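You operate a simulated robot arm through the tools that you are given. There is no shell and no other tool.

Carry out the task below with a simulated robot arm. There is one attempt and no reset: what you move stays moved.

JOB
Put things in order on the top of the packing bench. At the end: the orange test cap is in the grey bucket; the silver spacer from the top of the packing bench stands where the wing bolt stood; the green screw stands where the silver spacer stood; the wing bolt stands where the orange test cap stood; whatever was shut is shut again. Leave all else as you found it, and nothing knocked over.

Only the result counts: the job must be done as asked and must still hold three seconds after the hand-in. Knocking over, shifting, dropping, spilling or breaking anything else fails it. A push-on lid holds only when it is set on centred and level and pressed home; a screw cap is set on level and turned clockwise until tight.

ROBOT AND FRAMES
A 6-joint arm with a two-finger parallel gripper, fixed in place. Base frame: the origin is at the foot of the arm, x ahead of it, y to its left, z up; the work surface is at about z = 800. Readings come in mm, rad, newtons and seconds.
With the tool pointing down near the work surface it reaches from about 260 to 680 mm from the base axis. Its first joint turns from -1.152 to 1.152 rad. Payload 2.9 kg.
Tool frame: the origin (TCP) lies between the finger pads and is the grasp point; the fingertips stand 30 mm ahead of it; z points along the fingers, y is the line along which they close. The gripper opens to 110 mm. The fingers are 20 mm wide and 10 mm thick; the gripper's body (48 by 112 mm) begins 55 mm behind the TCP.
Orientation is that of the tool frame in the base frame, as [roll, pitch, yaw] about the fixed x, y, z axes, in that order (R = Rz(yaw) Ry(pitch) Rx(roll)). With the fingers straight down and closing along the base's y, the tool's x points along the base's -x, its y along +y and its z along -z.

CONTROLS
- The arm moves only by the tool drive_tool. Its argument "deltas" is a list of rows, each a list of 7 numbers: the shift along the base's x, y, z in mm, then the turn, a rotation vector about the base's x, y, z in rad, then the gripper command, from -1 (shut) to 1 (fully open), values between in proportion. In form: [[x, y, z, rx, ry, rz, gripper], ...]. A call has 1 to 20 rows; each row is the pose to reach, as a shift and turn from the pose commanded when the call began. Each row takes 0.2 s and may step no farther than 50 mm and 0.15 rad from the row before; otherwise, or with a gripper value out of range, the whole call is refused. Where a pose cannot be reached the arm comes as near as it can. A force on the tool above 40 N (or 10 N above the force at the start of the call, whichever is more), or a blocked arm, ends the call early, and 0.2 s more pass. The fingers move at their own pace (about 108 mm/s each) and stop on an object; they squeeze with about 26 N. The grip force told is the motor's: it shows also when the fingers shut on nothing. Time passes only in rows, and 0.2 s behind the last, so rows that repeat a pose let the fingers close. It gives the time, the measured TCP pose, the force on the tool (base axes), the opening and the grip force at its end, in the units of the frame above (readings bear some noise), with the torque about the TCP (base axes, N m) and any sound that the robot's microphone picked up, and new pictures: "views" is both (left out), scene, wrist or none.
- Cameras (640 x 400 px; columns grow to the right, rows downward): "scene" is fixed at [68.1, 417.7, 1416.3]; the picture's right is [-0.85, -0.52, 0.00], its down [-0.22, 0.36, -0.91] and it looks along [0.47, -0.77, -0.43] (base axes); focal length 332 px, centre (320, 200). "wrist" rides on the gripper at [72, 17, -103] in the tool frame; the picture's right is [-0.23, 0.97, 0.00], its down [-0.76, -0.18, -0.62] and it looks along [-0.61, -0.14, 0.78] (tool axes); focal length 222 px, centre (320, 200). There is no depth. A picture from a camera that has moved, and an enlarged one, comes with that camera's place and axes in the base frame and with its lens. The place of the scene camera against the robot may be out by one fixed shift of up to 18 mm in any direction.
- close_up(camera, box): a new picture of the part [left, top, right, bottom] of that camera's present view, enlarged. It takes no simulated time.
- job_done(): hands the job in; it is judged then, once.

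Nothing tells you positions but the pictures and the camera data. Unless the task says otherwise, let go and move clear before handing in.

The tools are called after "Call:" as name(argument=value, ...) on one line, values as JSON. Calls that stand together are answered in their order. drive_tool: Moves the arm, as the interface text tells. Its arguments: {"type":"object","properties":{"deltas":{"type":"array","items":{"type":"array","items":{"type":"number"}}},"views":{"type":"string","enum":["both","scene","wrist","none"]}},"required":["deltas"]} The other tools are called the same way: close_up (camera, box) takes an enlarged picture of a part of a camera's view; job_done () hands the job in.

At the start:

```text
time: 0.0
ee_pos: [351.8, -162.4, 1285.8]
orientation: [-3.141, 0.001, -3.141]
ft_force: [-0.7, 0.3, 1.1]
ft_torque: [0.01, 0.01, 0.02]
width: 110.2
grasp_force: 0.1
```

scene: 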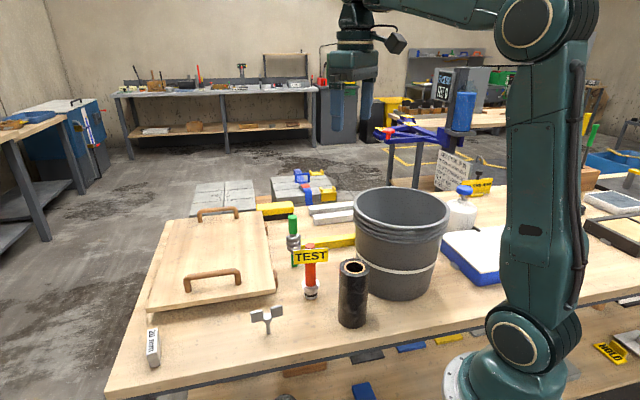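
wrist: 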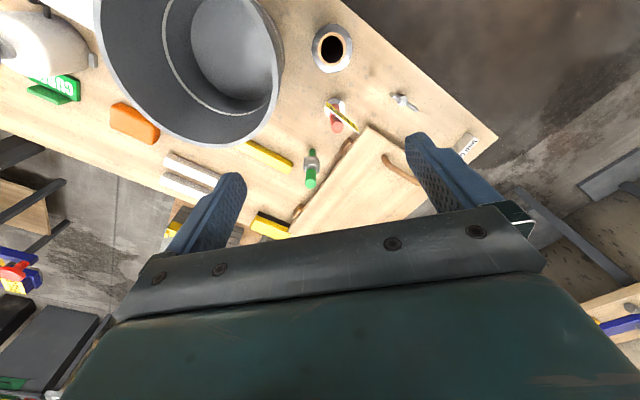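

I see a bench with a grey bucket, a wooden cover with two handles, a wing bolt, an orange test cap with a TEST flag, a green item and a black tube. I'll take close-ups to identify everything before moving.

Call:
close_up(camera="scene", box=[220, 180, 400, 350])

Call:
close_up(camera="scene", box=[100, 180, 300, 380])

Call:
close_up(camera="wrist", box=[220, 0, 500, 220])

Call:
close_up(camera="scene", box=[400, 150, 640, 350])

```text
2.35 times, centred on (310, 265) of scene
camera zoom: at [68.1, 417.7, 1416.3], right [-0.85, -0.52, 0.0], down [-0.22, 0.36, -0.91], along [0.47, -0.77, -0.43], focal length 780 px, centre (344, 47)
```

zoom: 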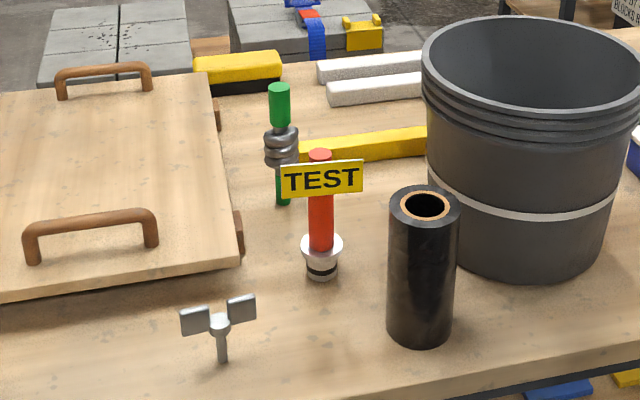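

```text
2.00 times, centred on (200, 280) of scene
camera zoom: at [68.1, 417.7, 1416.3], right [-0.85, -0.52, 0.0], down [-0.22, 0.36, -0.91], along [0.47, -0.77, -0.43], focal length 664 px, centre (560, 40)
```

zoom: 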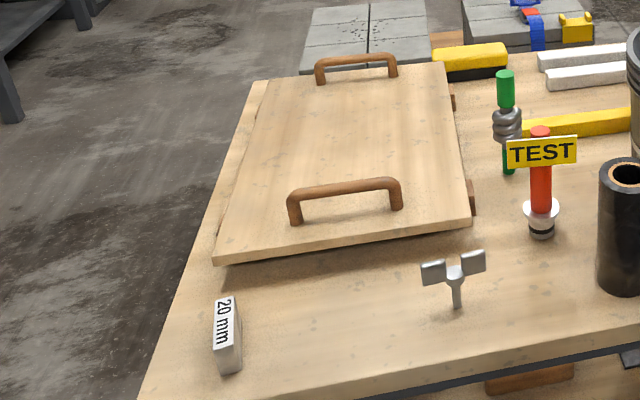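

```text
1.82 times, centred on (360, 110) of wrist
camera zoom: at [280.0, -145.5, 1390.6], right [0.23, 0.97, 0.0], down [0.76, -0.18, 0.62], along [0.61, -0.14, -0.78], focal length 404 px, centre (247, 364)
```

zoom: 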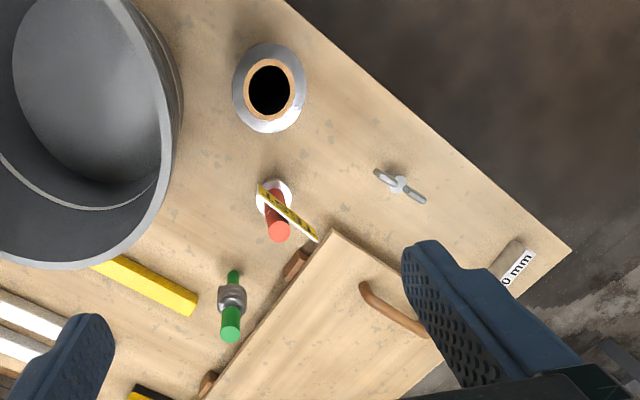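

```text
2.00 times, centred on (520, 250) of scene
camera zoom: at [68.1, 417.7, 1416.3], right [-0.85, -0.52, 0.0], down [-0.22, 0.36, -0.91], along [0.47, -0.77, -0.43], focal length 664 px, centre (-80, 100)
```

zoom: 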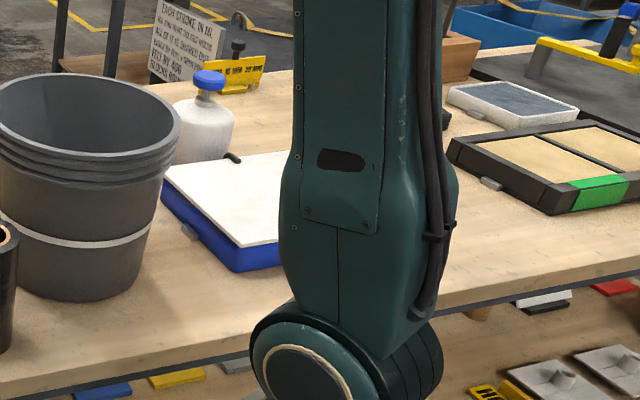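

The green item and the "20 mm" piece need a closer look, as do the other containers. I'll zoom in further before moving.

Call:
close_up(camera="scene", box=[270, 205, 340, 305])

Call:
close_up(camera="scene", box=[130, 310, 190, 380])

Call:
close_up(camera="scene", box=[580, 160, 640, 260])

Call:
close_up(camera="scene", box=[180, 160, 360, 260])

Call:
close_up(camera="scene", box=[190, 320, 480, 400])

Call:
close_up(camera="wrist", box=[280, 70, 400, 200])

Call:
close_up(camera="wrist", box=[0, 0, 220, 220])

```text
4.00 times, centred on (305, 255) of scene
camera zoom: at [68.1, 417.7, 1416.3], right [-0.85, -0.52, 0.0], down [-0.22, 0.36, -0.91], along [0.47, -0.77, -0.43], focal length 1327 px, centre (380, -20)
```

zoom: 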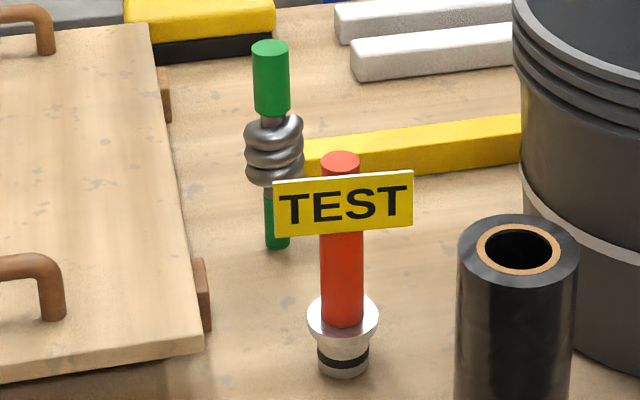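

```text
5.71 times, centred on (160, 345) of scene
camera zoom: at [68.1, 417.7, 1416.3], right [-0.85, -0.52, 0.0], down [-0.22, 0.36, -0.91], along [0.47, -0.77, -0.43], focal length 1896 px, centre (1234, -629)
```

zoom: 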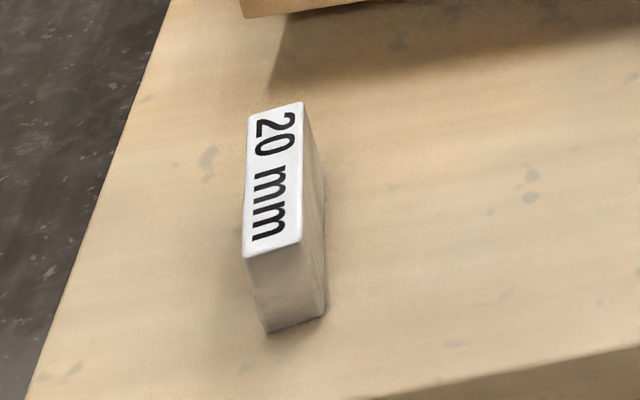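

```text
4.00 times, centred on (610, 210) of scene
camera zoom: at [68.1, 417.7, 1416.3], right [-0.85, -0.52, 0.0], down [-0.22, 0.36, -0.91], along [0.47, -0.77, -0.43], focal length 1327 px, centre (-840, 160)
```

zoom: 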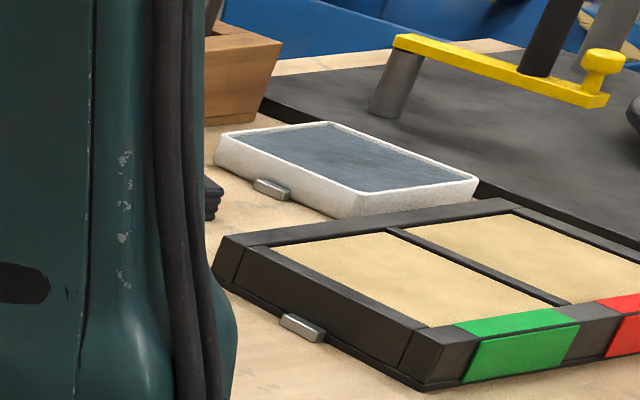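

```text
3.56 times, centred on (270, 210) of scene
camera zoom: at [68.1, 417.7, 1416.3], right [-0.85, -0.52, 0.0], down [-0.22, 0.36, -0.91], along [0.47, -0.77, -0.43], focal length 1180 px, centre (498, 164)
```

zoom: 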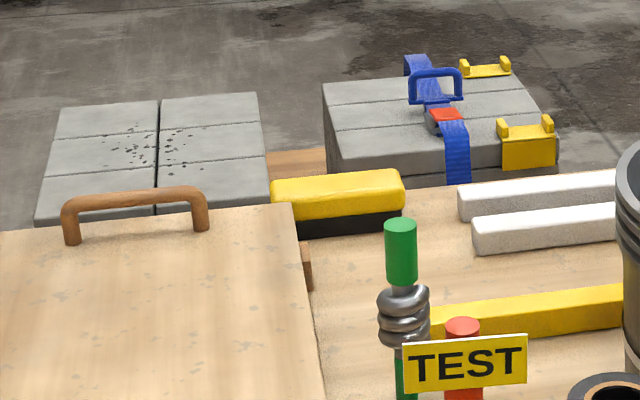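

```text
2.21 times, centred on (335, 360) of scene
camera zoom: at [68.1, 417.7, 1416.3], right [-0.85, -0.52, 0.0], down [-0.22, 0.36, -0.91], along [0.47, -0.77, -0.43], focal length 732 px, centre (287, -153)
```

zoom: 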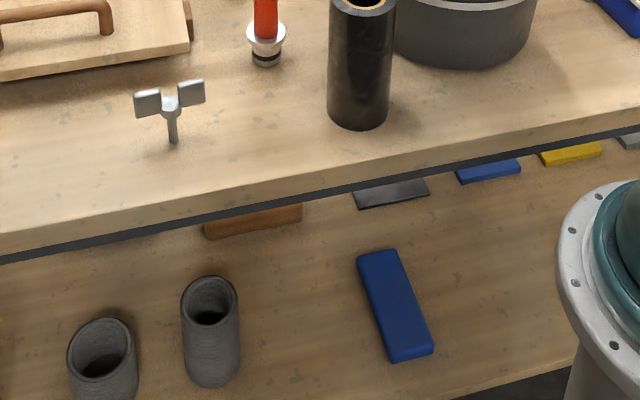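

```text
3.08 times, centred on (340, 135) of wrist
camera zoom: at [280.0, -145.5, 1390.6], right [0.23, 0.97, 0.0], down [0.76, -0.18, 0.62], along [0.61, -0.14, -0.78], focal length 684 px, centre (258, 400)
```

zoom: 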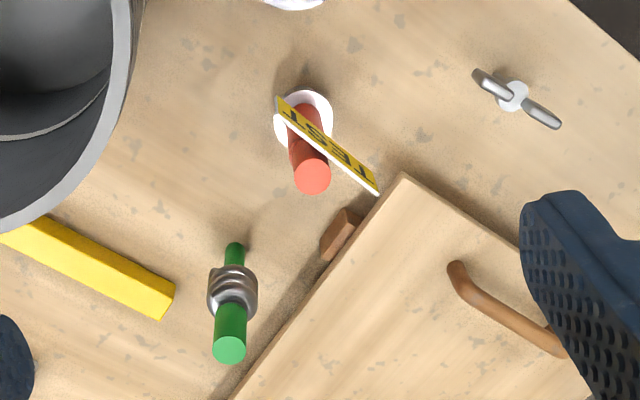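

```text
1.82 times, centred on (110, 110) of wrist
camera zoom: at [280.0, -145.5, 1390.6], right [0.23, 0.97, 0.0], down [0.76, -0.18, 0.62], along [0.61, -0.14, -0.78], focal length 404 px, centre (702, 364)
```

zoom: 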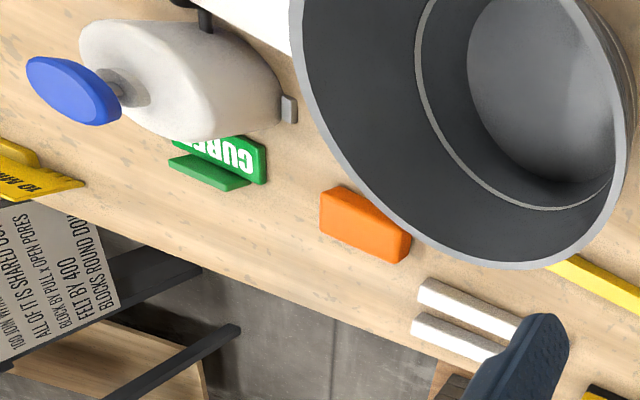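

The visible green item has a coil in its middle and stands near (560,-230). The cap is near (450,-145), the wing bolt near (470,10), the "20 mm" block near (615,175) and the bucket near (300,-340). I'll move the wrist camera closer to look at the green item and the wooden cover.

Call:
drive_tool(deltas=[[15, -6, -40, 0, 0, 0, 1], [30, -12, -80, 0, 0, 0, 1], [45, -18, -120, 0, 0, 0, 1], [60, -24, -160, 0, 0, 0, 1], [75, -30, -200, 0, 0, 0, 1], [88, -36, -236, 0, 0, 0, 1]])

```text
time: 1.4
ee_pos: [442.1, -199.9, 1049.0]
orientation: [3.14, -0.001, -3.14]
ft_force: [0.2, -0.6, -0.3]
ft_torque: [0.01, 0.02, 0.0]
width: 110.1
grasp_force: 0.0
camera wrist: at [368.3, -182.1, 1152.2], right [0.23, 0.97, 0.0], down [0.76, -0.18, 0.62], along [0.61, -0.14, -0.78], focal length 222 px, centre (320, 200)
```

scene: 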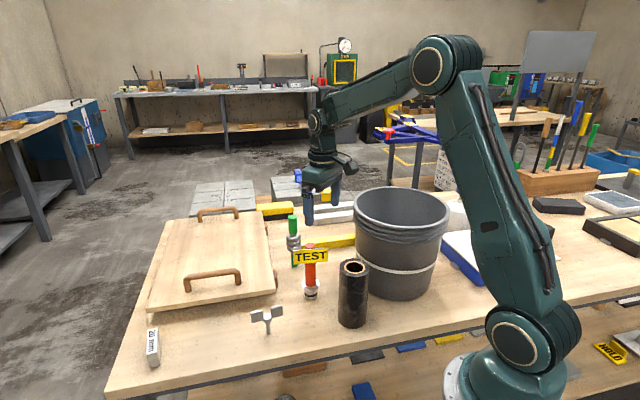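
wrist: 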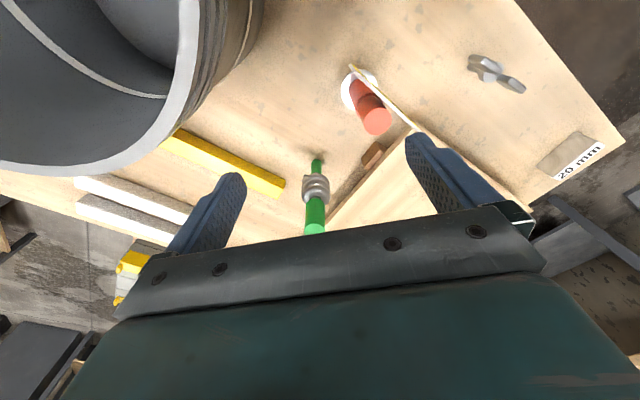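

The green item is now partly visible between the fingers; I'll zoom in on it.

Call:
close_up(camera="wrist", box=[260, 130, 420, 240])

Call:
close_up(camera="scene", box=[500, 60, 640, 200])

Call:
close_up(camera="scene", box=[140, 200, 300, 320])

```text
3.64 times, centred on (340, 185) of wrist
camera zoom: at [368.3, -182.1, 1152.2], right [0.23, 0.97, 0.0], down [0.76, -0.18, 0.62], along [0.61, -0.14, -0.78], focal length 808 px, centre (247, 254)
```

zoom: 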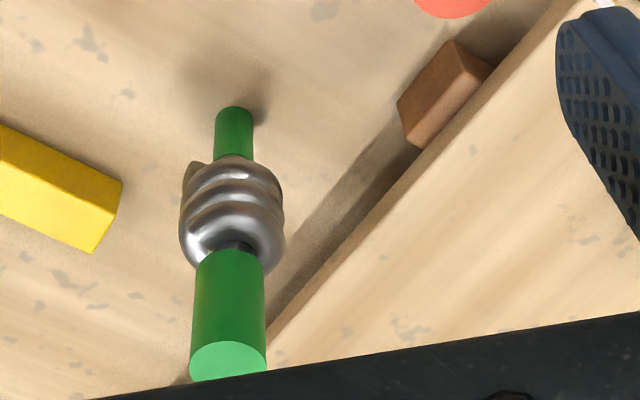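

```text
2.86 times, centred on (570, 130) of scene
camera zoom: at [68.1, 417.7, 1416.3], right [-0.85, -0.52, 0.0], down [-0.22, 0.36, -0.91], along [0.47, -0.77, -0.43], focal length 948 px, centre (-394, 400)
```

zoom: 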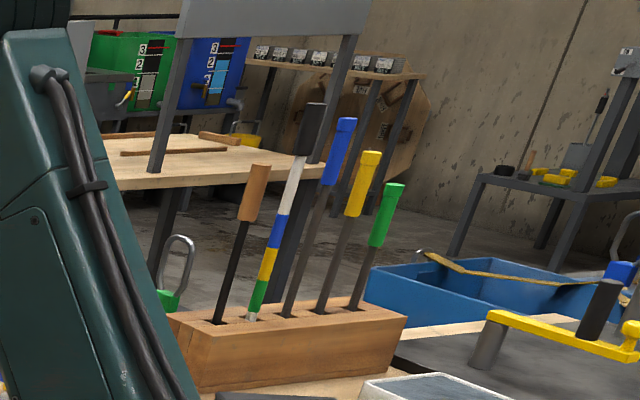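

```text
3.33 times, centred on (220, 260) of scene
camera zoom: at [68.1, 417.7, 1416.3], right [-0.85, -0.52, 0.0], down [-0.22, 0.36, -0.91], along [0.47, -0.77, -0.43], focal length 1106 px, centre (653, 0)
```

zoom: 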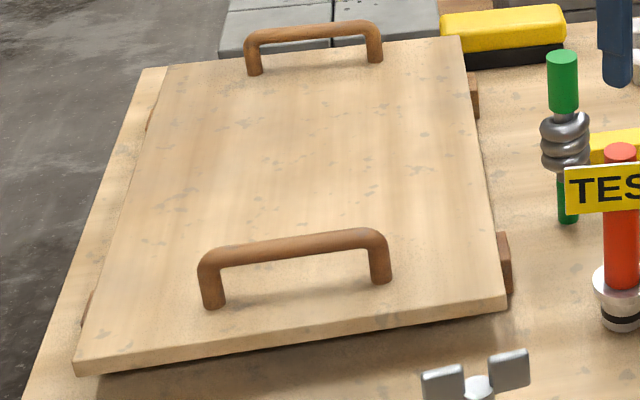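

The green item looks like a green screw with a handle, silver thread and green tip. I'll hover above the test cap for a closer look at its flag and stem.

Call:
drive_tool(deltas=[[0, 27, 12, 0, 0, 0, 1], [0, 54, 20, 0, 0, 0, 1], [0, 54, 20, 0, 0, 0, 1]])

Call:
close_up(camera="wrist", box=[220, 40, 460, 200])

Call:
close_up(camera="scene", box=[270, 210, 350, 310])

```text
time: 2.2
ee_pos: [438.7, -143.6, 1071.5]
orientation: [3.142, 0.0, 3.141]
ft_force: [0.7, 0.1, -0.7]
ft_torque: [0.0, -0.04, 0.01]
width: 110.0
grasp_force: 0.0
camera wrist: at [366.9, -127.0, 1173.9], right [0.23, 0.97, 0.0], down [0.76, -0.18, 0.62], along [0.61, -0.14, -0.78], focal length 222 px, centre (320, 200)
```

scene: 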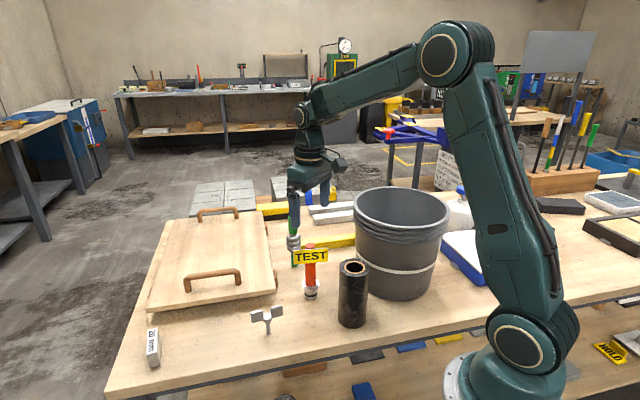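
wrist: 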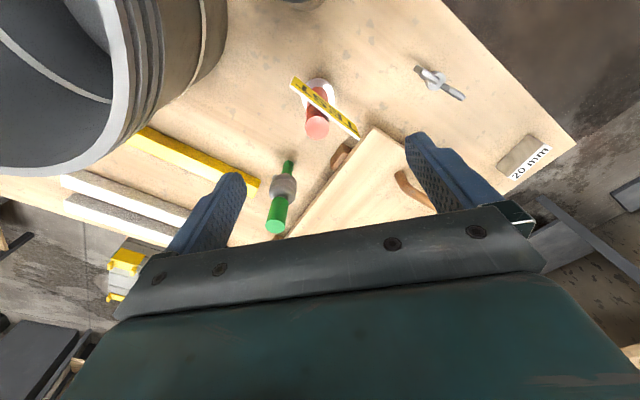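

```text
2.50 times, centred on (340, 120) of wrist
camera zoom: at [366.9, -127.0, 1173.9], right [0.23, 0.97, 0.0], down [0.76, -0.18, 0.62], along [0.61, -0.14, -0.78], focal length 555 px, centre (270, 400)
```

zoom: 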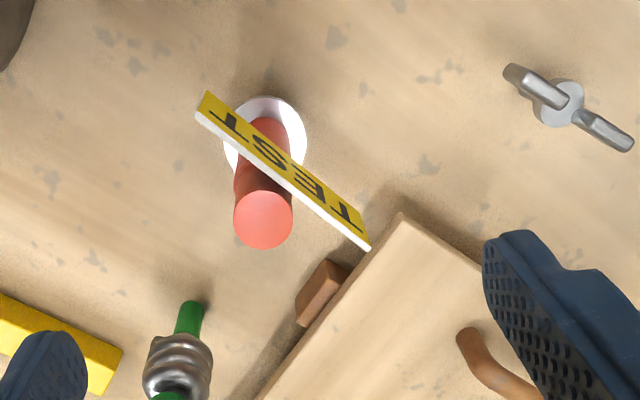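

```text
4.00 times, centred on (310, 260) of scene
camera zoom: at [68.1, 417.7, 1416.3], right [-0.85, -0.52, 0.0], down [-0.22, 0.36, -0.91], along [0.47, -0.77, -0.43], focal length 1327 px, centre (360, -40)
```

zoom: 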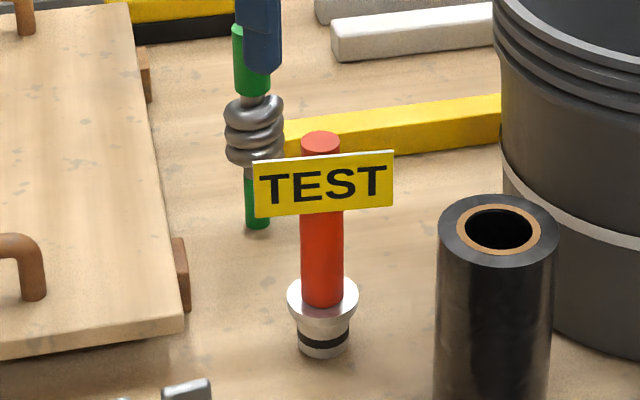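

The cap's axis is near (445,-148), its top is at about z 960, and the TEST plate is tangent to the front of the stem at about 40° to base x. I'll turn the gripper so it closes across the plate, then hover just above to check the alignment.

Call:
drive_tool(deltas=[[1, 0, 0, 0, 0, 0.141, 1], [2, -1, 0, 0, 0, 0.282, 1], [3, -1.5, 0, 0, 0, 0.423, 1], [3.2, -1.5, 0, 0, 0, 0.564, 1], [3.2, -1.5, 0, 0, 0, 0.705, 1], [3.2, -1.5, -30, 0, 0, 0.705, 1], [3.2, -1.5, -60, 0, 0, 0.705, 1], [3.2, -1.5, -60, 0, 0, 0.705, 1]])

Call:
close_up(camera="wrist", box=[200, 60, 440, 220])

Call:
close_up(camera="scene", box=[260, 170, 360, 310])

```text
time: 4.0
ee_pos: [443.7, -146.8, 1009.5]
orientation: [3.141, 0.0, -2.437]
ft_force: [0.6, -1.0, -0.4]
ft_torque: [0.0, -0.03, -0.06]
width: 109.9
grasp_force: 0.0
camera wrist: at [378.0, -180.4, 1114.0], right [-0.46, 0.89, 0.0], down [0.69, 0.36, 0.62], along [0.55, 0.29, -0.78], focal length 222 px, centre (320, 200)
```

scene: 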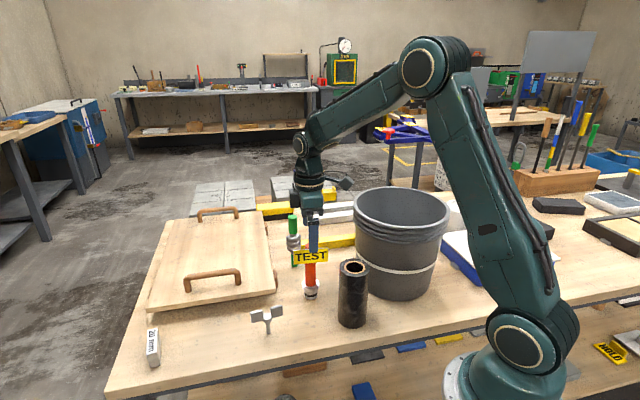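
wrist: 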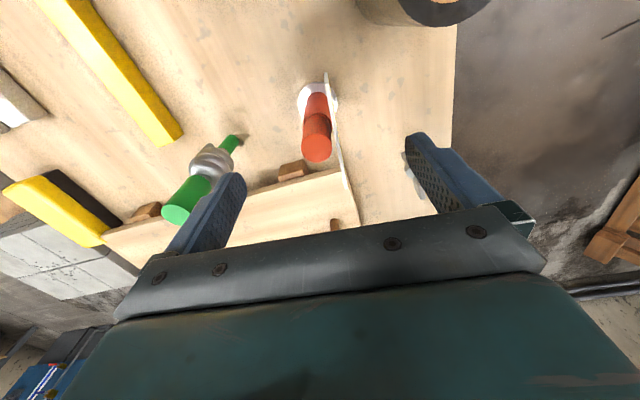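

```text
2.50 times, centred on (320, 140) of wrist
camera zoom: at [378.0, -180.4, 1114.0], right [-0.46, 0.89, 0.0], down [0.69, 0.36, 0.62], along [0.55, 0.29, -0.78], focal length 555 px, centre (320, 350)
```

zoom: 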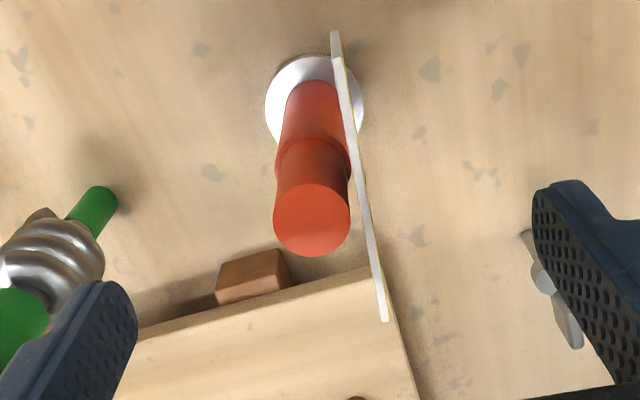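

```text
2.86 times, centred on (310, 240) of scene
camera zoom: at [68.1, 417.7, 1416.3], right [-0.85, -0.52, 0.0], down [-0.22, 0.36, -0.91], along [0.47, -0.77, -0.43], focal length 948 px, centre (349, 86)
```

zoom: 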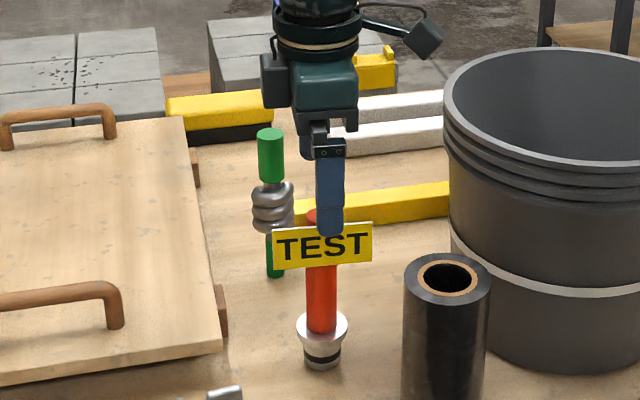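

Alignment is good: the stem and plate sit between the fingers at about (444,-148). I'll descend to grip at about z 915, which leaves room under the palm, and close.

Call:
drive_tool(deltas=[[-0.5, 0, -30, 0, 0, 0, 1], [-0.5, 0, -60, 0, 0, 0, 1], [-0.5, 0, -80, 0, 0, 0, 1], [-0.5, 0, -95, 0, 0, 0, 1], [-0.5, 0, -95, 0, 0, 0, 1]])

Call:
close_up(camera="wrist", box=[200, 60, 440, 220])

Call:
close_up(camera="scene", box=[260, 170, 360, 310])

```text
time: 5.2
ee_pos: [440.6, -147.3, 915.0]
orientation: [-3.141, 0.0, -2.437]
ft_force: [-0.6, -0.6, 0.8]
ft_torque: [-0.01, -0.06, 0.0]
width: 109.9
grasp_force: 0.0
camera wrist: at [375.8, -181.1, 1018.8], right [-0.46, 0.89, 0.0], down [0.69, 0.36, 0.62], along [0.55, 0.29, -0.78], focal length 222 px, centre (320, 200)
```

scene: 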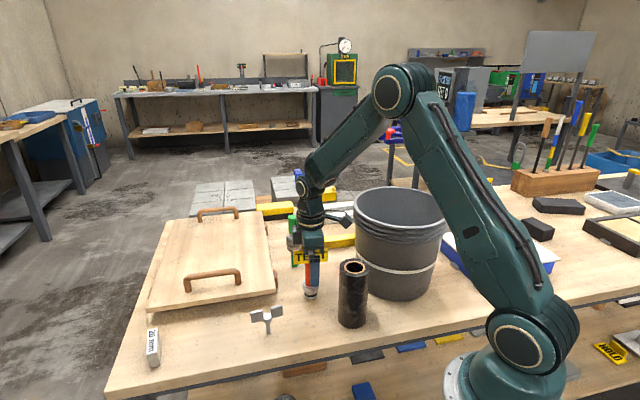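
wrist: 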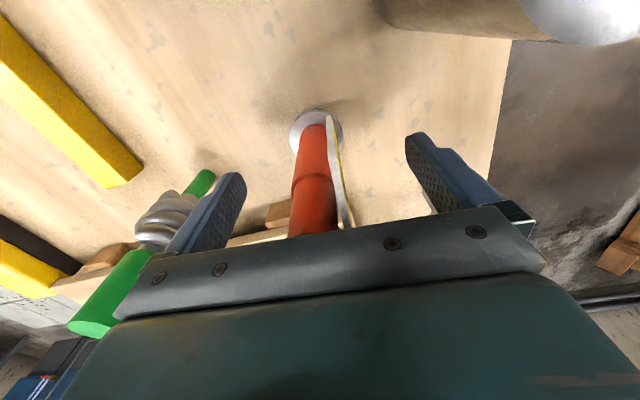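

```text
2.50 times, centred on (320, 140) of wrist
camera zoom: at [375.8, -181.1, 1018.8], right [-0.46, 0.89, 0.0], down [0.69, 0.36, 0.62], along [0.55, 0.29, -0.78], focal length 555 px, centre (320, 350)
```

zoom: 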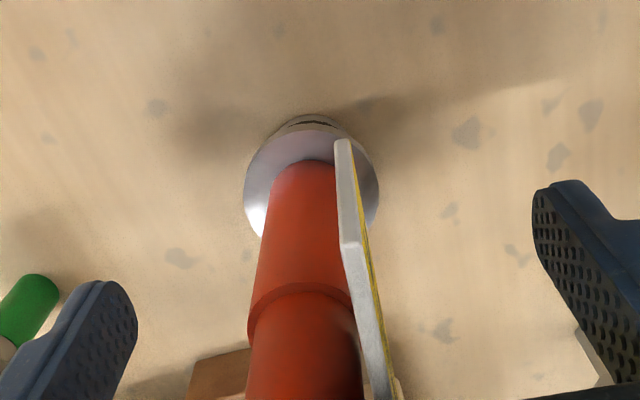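

```text
2.86 times, centred on (310, 240) of scene
camera zoom: at [68.1, 417.7, 1416.3], right [-0.85, -0.52, 0.0], down [-0.22, 0.36, -0.91], along [0.47, -0.77, -0.43], focal length 948 px, centre (349, 86)
```

zoom: 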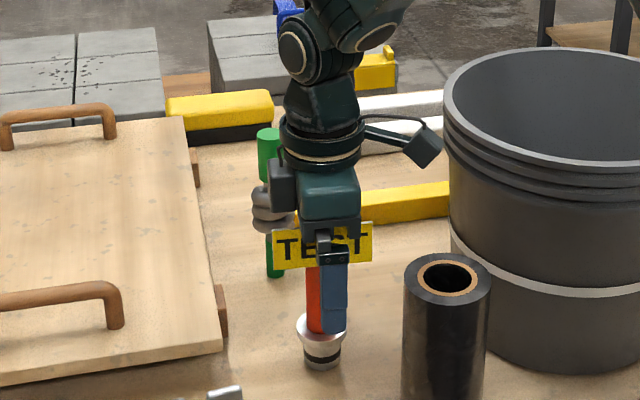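

The cap is centred between the fingers. I'll close gently and check the grip.

Call:
drive_tool(deltas=[[0, 0, 0, 0, 0, 0, 0], [0, 0, 0, 0, 0, 0, -0.3], [0, 0, 0, 0, 0, 0, -1], [0, 0, 0, 0, 0, 0, -1], [0, 0, 0, 0, 0, 0, -1]])

Call:
close_up(camera="scene", box=[260, 170, 360, 310])

```text
time: 6.4
ee_pos: [442.6, -148.1, 914.5]
orientation: [-3.139, 0.001, -2.435]
ft_force: [0.7, -1.8, 1.2]
ft_torque: [-0.2, -0.16, 0.01]
width: 31.2
grasp_force: 26.1
camera wrist: at [376.0, -181.2, 1019.2], right [-0.46, 0.89, 0.0], down [0.69, 0.36, 0.62], along [0.56, 0.29, -0.78], focal length 222 px, centre (320, 200)
```

scene: 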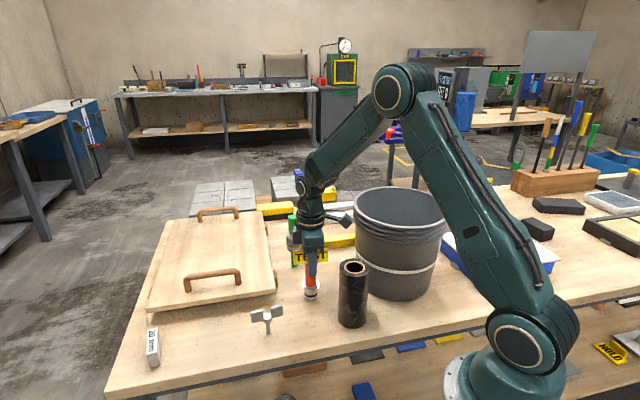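
wrist: 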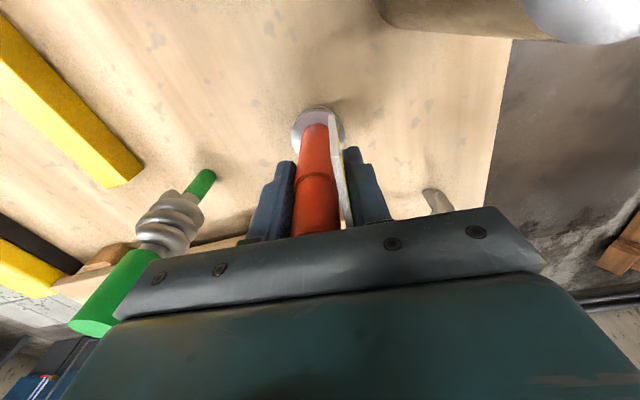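

```text
2.86 times, centred on (310, 240) of scene
camera zoom: at [68.1, 417.6, 1416.3], right [-0.85, -0.52, 0.0], down [-0.22, 0.36, -0.91], along [0.47, -0.77, -0.43], focal length 948 px, centre (349, 86)
```

zoom: 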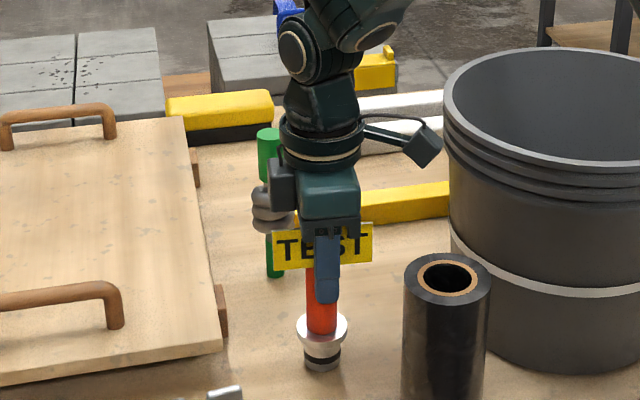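

Gripped at 31 mm width. I'll lift slowly, then raise well above the bucket rim.

Call:
drive_tool(deltas=[[0, 0, 5, 0, 0, 0, -1], [0, 0, 15, 0, 0, 0, -1], [0, 0, 40, 0, 0, 0, -1], [0, 0, 80, 0, 0, 0, -1], [0, 0, 120, 0, 0, 0, -1], [0, 0, 160, 0, 0, 0, -1], [0, 0, 200, 0, 0, 0, -1], [0, 0, 240, 0, 0, 0, -1], [0, 0, 260, 0, 0, 0, -1]])

Call:
close_up(camera="scene", box=[260, 120, 460, 310])

```text
time: 8.4
ee_pos: [442.7, -147.8, 1176.2]
orientation: [-3.141, 0.0, -2.437]
ft_force: [-0.3, -0.7, -3.5]
ft_torque: [0.03, 0.01, 0.01]
width: 31.1
grasp_force: 26.2
camera wrist: at [376.8, -181.4, 1279.9], right [-0.46, 0.89, 0.0], down [0.7, 0.36, 0.62], along [0.55, 0.29, -0.78], focal length 222 px, centre (320, 200)
```

scene: 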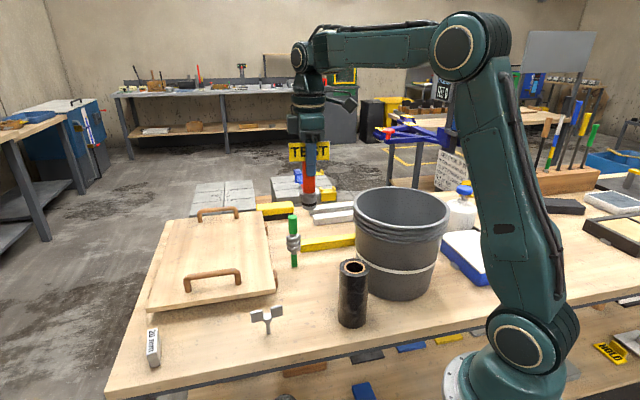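
wrist: 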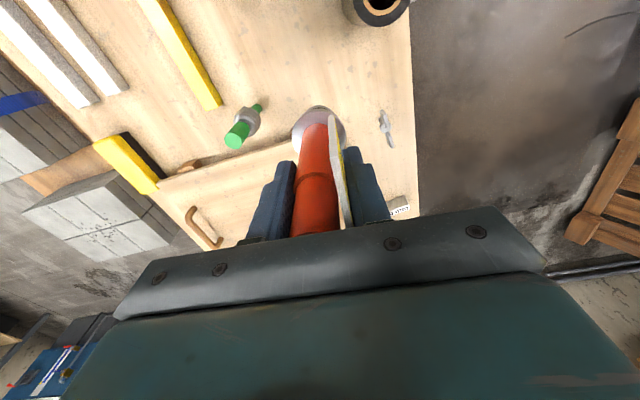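

```text
2.11 times, centred on (360, 215) of scene
camera zoom: at [68.1, 417.7, 1416.3], right [-0.85, -0.52, 0.0], down [-0.22, 0.36, -0.91], along [0.47, -0.77, -0.43], focal length 698 px, centre (236, 168)
```

zoom: 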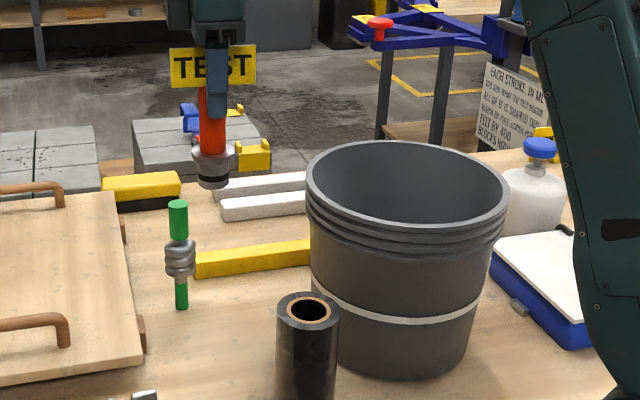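

The cap is held and clear. I'll carry it over the bucket at this height.

Call:
drive_tool(deltas=[[-20, -26, 0, 0, 0, 0, -1], [-45, -58, 0, 0, 0, 0, -1], [-70, -90, 0, 0, 0, 0, -1], [-95, -122, 0, 0, 0, 0, -1], [-120, -154, 0, 0, 0, 0, -1], [-142, -184, 0, 0, 0, 0, -1], [-158, -204, 0, 0, 0, 0, -1], [-158, -204, 0, 0, 0, 0, -1]])

Call:
close_up(camera="scene", box=[320, 120, 500, 310])

```text
time: 10.2
ee_pos: [285.9, -351.8, 1176.6]
orientation: [-3.141, 0.0, -2.436]
ft_force: [0.7, -0.1, -3.3]
ft_torque: [0.02, 0.01, 0.03]
width: 30.8
grasp_force: 26.3
camera wrist: at [219.6, -385.7, 1280.2], right [-0.46, 0.89, 0.0], down [0.69, 0.36, 0.62], along [0.55, 0.29, -0.78], focal length 222 px, centre (320, 200)
```

scene: 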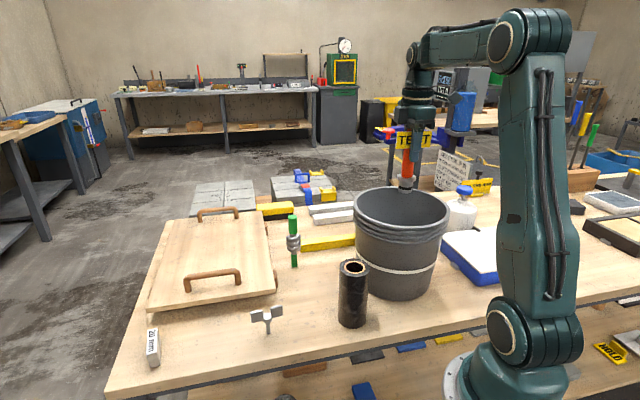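
wrist: 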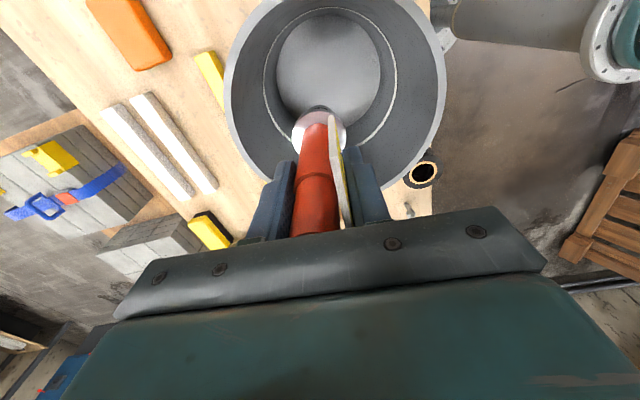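

```text
2.11 times, centred on (410, 215) of scene
camera zoom: at [68.1, 417.6, 1416.3], right [-0.85, -0.52, 0.0], down [-0.22, 0.36, -0.91], along [0.47, -0.77, -0.43], focal length 698 px, centre (130, 168)
```

zoom: 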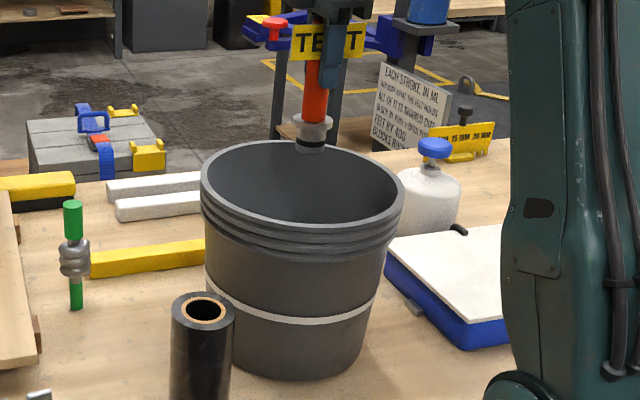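

The bucket centre is near (266,-341) with the rim at about z 1006. I'll centre the cap over it and lower it inside.

Call:
drive_tool(deltas=[[-20.6, 11.5, 0, 0, 0, 0, -1], [-20.6, 11.5, -40, 0, 0, 0, -1], [-20.6, 11.5, -80, 0, 0, 0, -1], [-20.6, 11.5, -120, 0, 0, 0, -1], [-20.6, 11.5, -160, 0, 0, 0, -1], [-20.6, 11.5, -190, 0, 0, 0, -1], [-20.6, 11.5, -215, 0, 0, 0, -1], [-20.6, 11.5, -235, 0, 0, 0, -1]])

Call:
close_up(camera="scene", box=[320, 120, 500, 310])

```text
time: 12.0
ee_pos: [262.9, -340.0, 938.6]
orientation: [-3.139, 0.001, -2.437]
ft_force: [-0.1, -0.1, -3.4]
ft_torque: [-0.01, 0.02, 0.02]
width: 30.9
grasp_force: 26.2
camera wrist: at [198.2, -373.7, 1044.1], right [-0.46, 0.89, 0.0], down [0.69, 0.36, 0.62], along [0.55, 0.28, -0.78], focal length 222 px, centre (320, 200)
```

scene: 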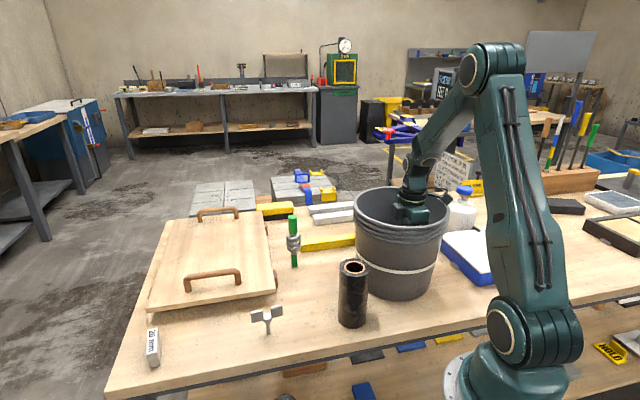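
wrist: 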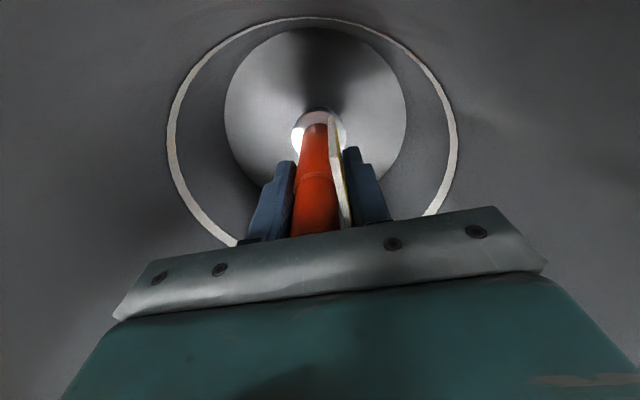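

```text
2.11 times, centred on (410, 215) of scene
camera zoom: at [68.1, 417.6, 1416.3], right [-0.85, -0.52, 0.0], down [-0.22, 0.36, -0.91], along [0.47, -0.77, -0.43], focal length 698 px, centre (130, 168)
```

zoom: 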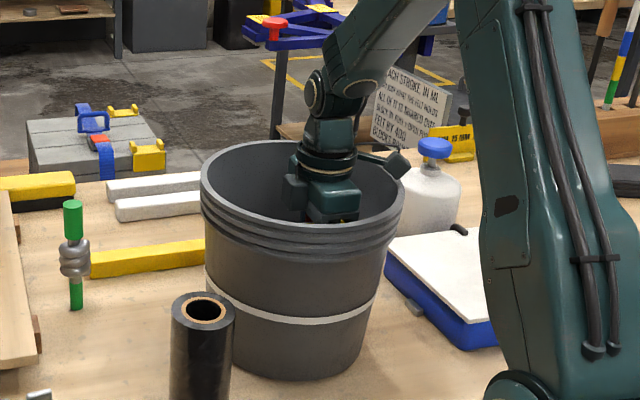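

The cap is inside the bucket near the centre of the floor. I'll lower in small steps until it touches.

Call:
drive_tool(deltas=[[0, 0, -6, 0, 0, 0, -1], [0, 0, -12, 0, 0, 0, -1], [0, 0, -14, 0, 0, 0, -1]], views="none")

Call:
drive_tool(deltas=[[0, 0, -1.5, 0, 0, 0, -1], [0, 0, -3, 0, 0, 0, -1]], views="none")

Call:
drive_tool(deltas=[[0, 0, -1, 0, 0, 0, -1], [0, 0, -2, 0, 0, 0, -1]], views="wrist")

```text
time: 12.8
ee_pos: [264.4, -339.2, 927.5]
orientation: [-3.139, 0.001, -2.437]
ft_force: [1.6, 0.3, 1.2]
ft_torque: [-0.34, 0.58, 0.08]
width: 30.7
grasp_force: 26.0
```

```text
time: 13.4
ee_pos: [264.9, -338.6, 926.1]
orientation: [-3.138, 0.001, -2.436]
ft_force: [2.9, 4.8, 24.0]
ft_torque: [-1.14, 1.69, -0.1]
width: 30.7
grasp_force: 25.6
```

```text
time: 13.9
ee_pos: [264.4, -339.7, 924.9]
orientation: [-3.135, 0.001, -2.437]
ft_force: [1.4, 1.1, 1.8]
ft_torque: [-0.34, 0.54, -0.02]
width: 30.9
grasp_force: 25.7
stopped in row 2: the force on the tool passed its limit at 42 N (the readings are from after the stop); the commanded pose is now the measured one
camera wrist: at [199.3, -372.9, 1029.3], right [-0.46, 0.89, -0.01], down [0.69, 0.36, 0.62], along [0.56, 0.28, -0.78], focal length 222 px, centre (320, 200)
```

wrist: 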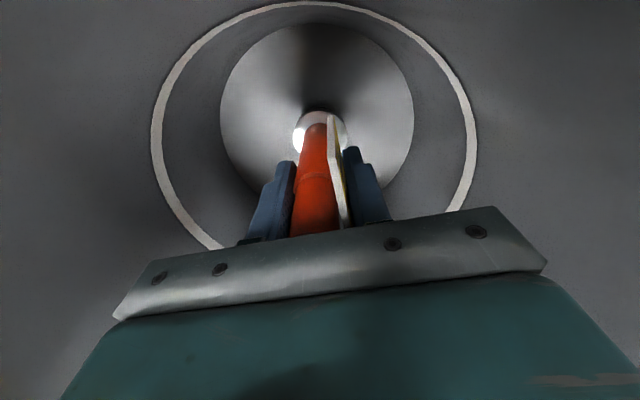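

The cap touched down on the bucket floor with a small residual load. I'll ease off slightly and open the fingers gradually.

Call:
drive_tool(deltas=[[0, 0, 0.3, 0, 0, 0, -0.4], [0, 0, 0.3, 0, 0, 0, -0.36], [0, 0, 0.3, 0, 0, 0, -0.3], [0, 0, 0.3, 0, 0, 0, -0.2], [0, 0, 0.3, 0, 0, 0, 0.1], [0, 0, 0.3, 0, 0, 0, 0.1]], views="wrist")

```text
time: 15.3
ee_pos: [265.8, -339.2, 925.2]
orientation: [-3.135, 0.001, -2.437]
ft_force: [2.2, 1.0, 3.0]
ft_torque: [-0.28, 0.56, 0.02]
width: 60.7
grasp_force: 0.1
camera wrist: at [198.9, -373.1, 1029.2], right [-0.46, 0.89, -0.01], down [0.69, 0.36, 0.62], along [0.56, 0.28, -0.78], focal length 222 px, centre (320, 200)
```

wrist: 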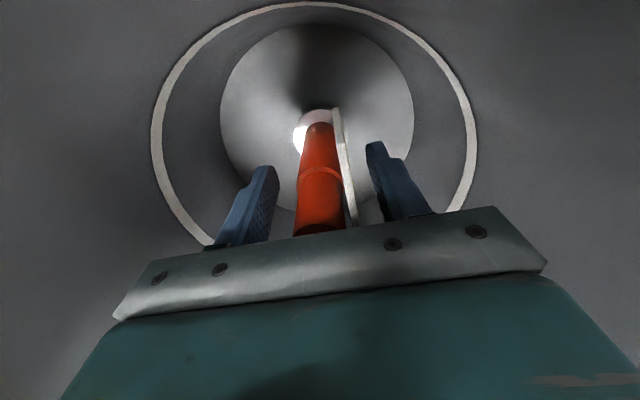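

A residual force remained after release, which points to the camera housing touching the bucket rim. I'll rise straight up slowly and check that the cap is standing.

Call:
drive_tool(deltas=[[0, 0, 4, 0, 0, 0, 0.1], [0, 0, 10, 0, 0, 0, 0.1], [0, 0, 25, 0, 0, 0, 0.1], [0, 0, 45, 0, 0, 0, 0.1], [0, 0, 75, 0, 0, 0, 0.1], [0, 0, 110, 0, 0, 0, 0.1], [0, 0, 150, 0, 0, 0, 0.1], [0, 0, 190, 0, 0, 0, 0.1], [0, 0, 230, 0, 0, 0, 0.1]])

Call:
close_up(camera="scene", box=[320, 120, 500, 310])

Call:
close_up(camera="wrist", box=[200, 0, 460, 200])

```text
time: 17.3
ee_pos: [264.4, -338.8, 1156.1]
orientation: [-3.136, 0.0, -2.437]
ft_force: [-0.4, -0.3, -0.8]
ft_torque: [-0.01, 0.02, -0.04]
width: 60.3
grasp_force: 0.1
camera wrist: at [198.1, -372.0, 1260.6], right [-0.46, 0.89, -0.01], down [0.69, 0.36, 0.62], along [0.56, 0.28, -0.78], focal length 222 px, centre (320, 200)
```

scene: 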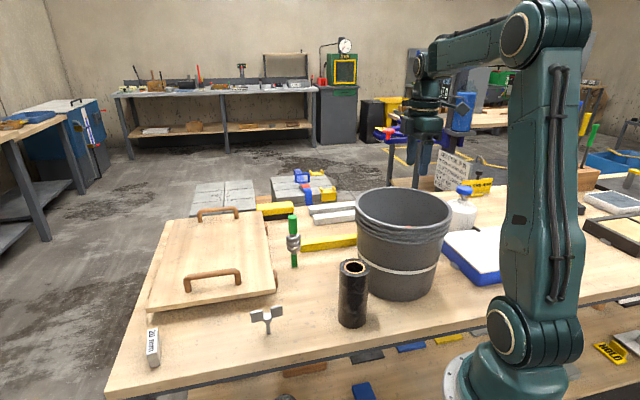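
wrist: 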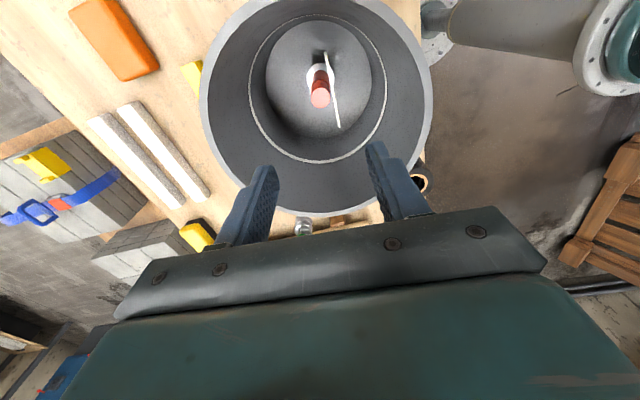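

```text
2.11 times, centred on (410, 215) of scene
camera zoom: at [68.1, 417.7, 1416.3], right [-0.85, -0.52, 0.0], down [-0.22, 0.36, -0.91], along [0.47, -0.77, -0.42], focal length 698 px, centre (130, 168)
```

zoom: 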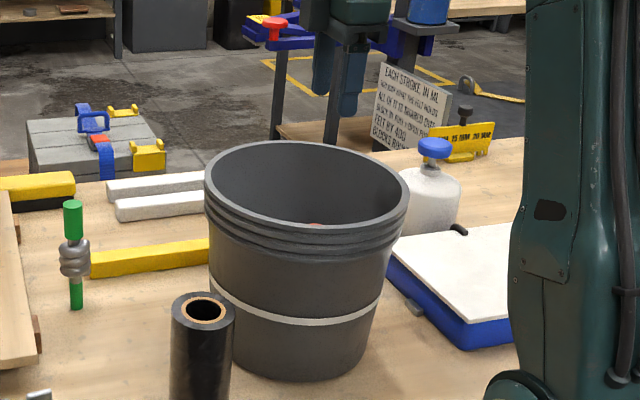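

```text
2.00 times, centred on (330, 100) of wrist
camera zoom: at [198.1, -372.0, 1260.6], right [-0.46, 0.89, -0.01], down [0.69, 0.36, 0.62], along [0.56, 0.28, -0.78], focal length 444 px, centre (300, 400)
```

zoom: 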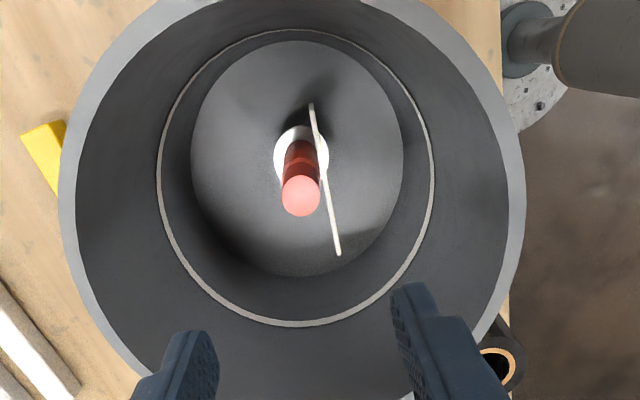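

The cap stands upright in the bucket, but the bucket may have been nudged a few mm. I'll repeat the initial close-ups to measure any shift.

Call:
close_up(camera="scene", box=[220, 180, 400, 350])

Call:
close_up(camera="scene", box=[400, 150, 640, 350])

Call:
close_up(camera="scene", box=[270, 205, 340, 305])

```text
2.35 times, centred on (310, 265) of scene
camera zoom: at [68.1, 417.7, 1416.3], right [-0.85, -0.52, 0.0], down [-0.22, 0.36, -0.91], along [0.47, -0.77, -0.42], focal length 780 px, centre (344, 47)
```

zoom: 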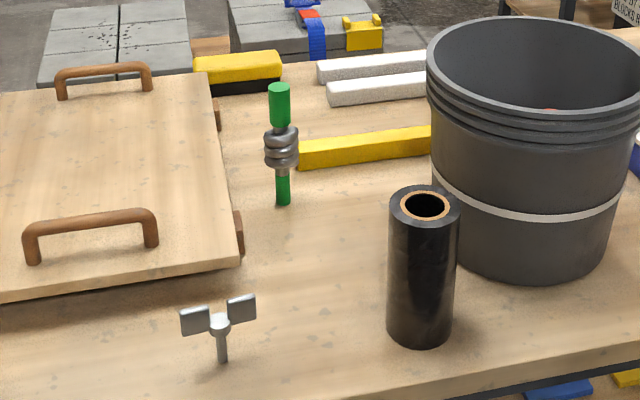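

```text
2.00 times, centred on (520, 250) of scene
camera zoom: at [68.1, 417.7, 1416.3], right [-0.85, -0.52, 0.0], down [-0.22, 0.36, -0.91], along [0.47, -0.77, -0.42], focal length 664 px, centre (-80, 100)
```

zoom: 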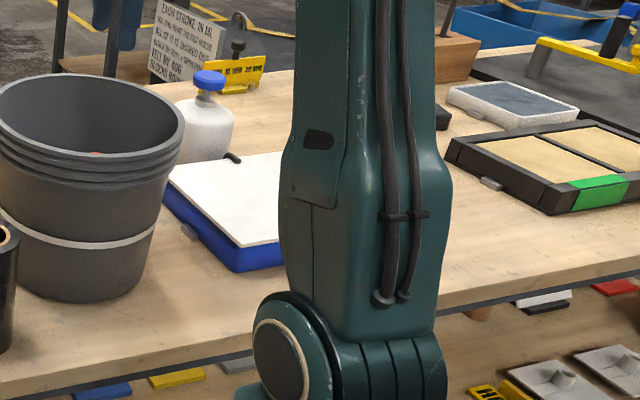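

```text
4.00 times, centred on (305, 255) of scene
camera zoom: at [68.1, 417.7, 1416.3], right [-0.85, -0.52, 0.0], down [-0.22, 0.36, -0.91], along [0.47, -0.77, -0.42], focal length 1327 px, centre (380, -20)
```

zoom: 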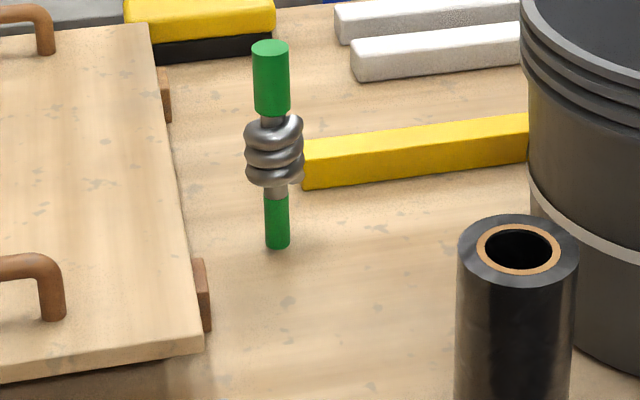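

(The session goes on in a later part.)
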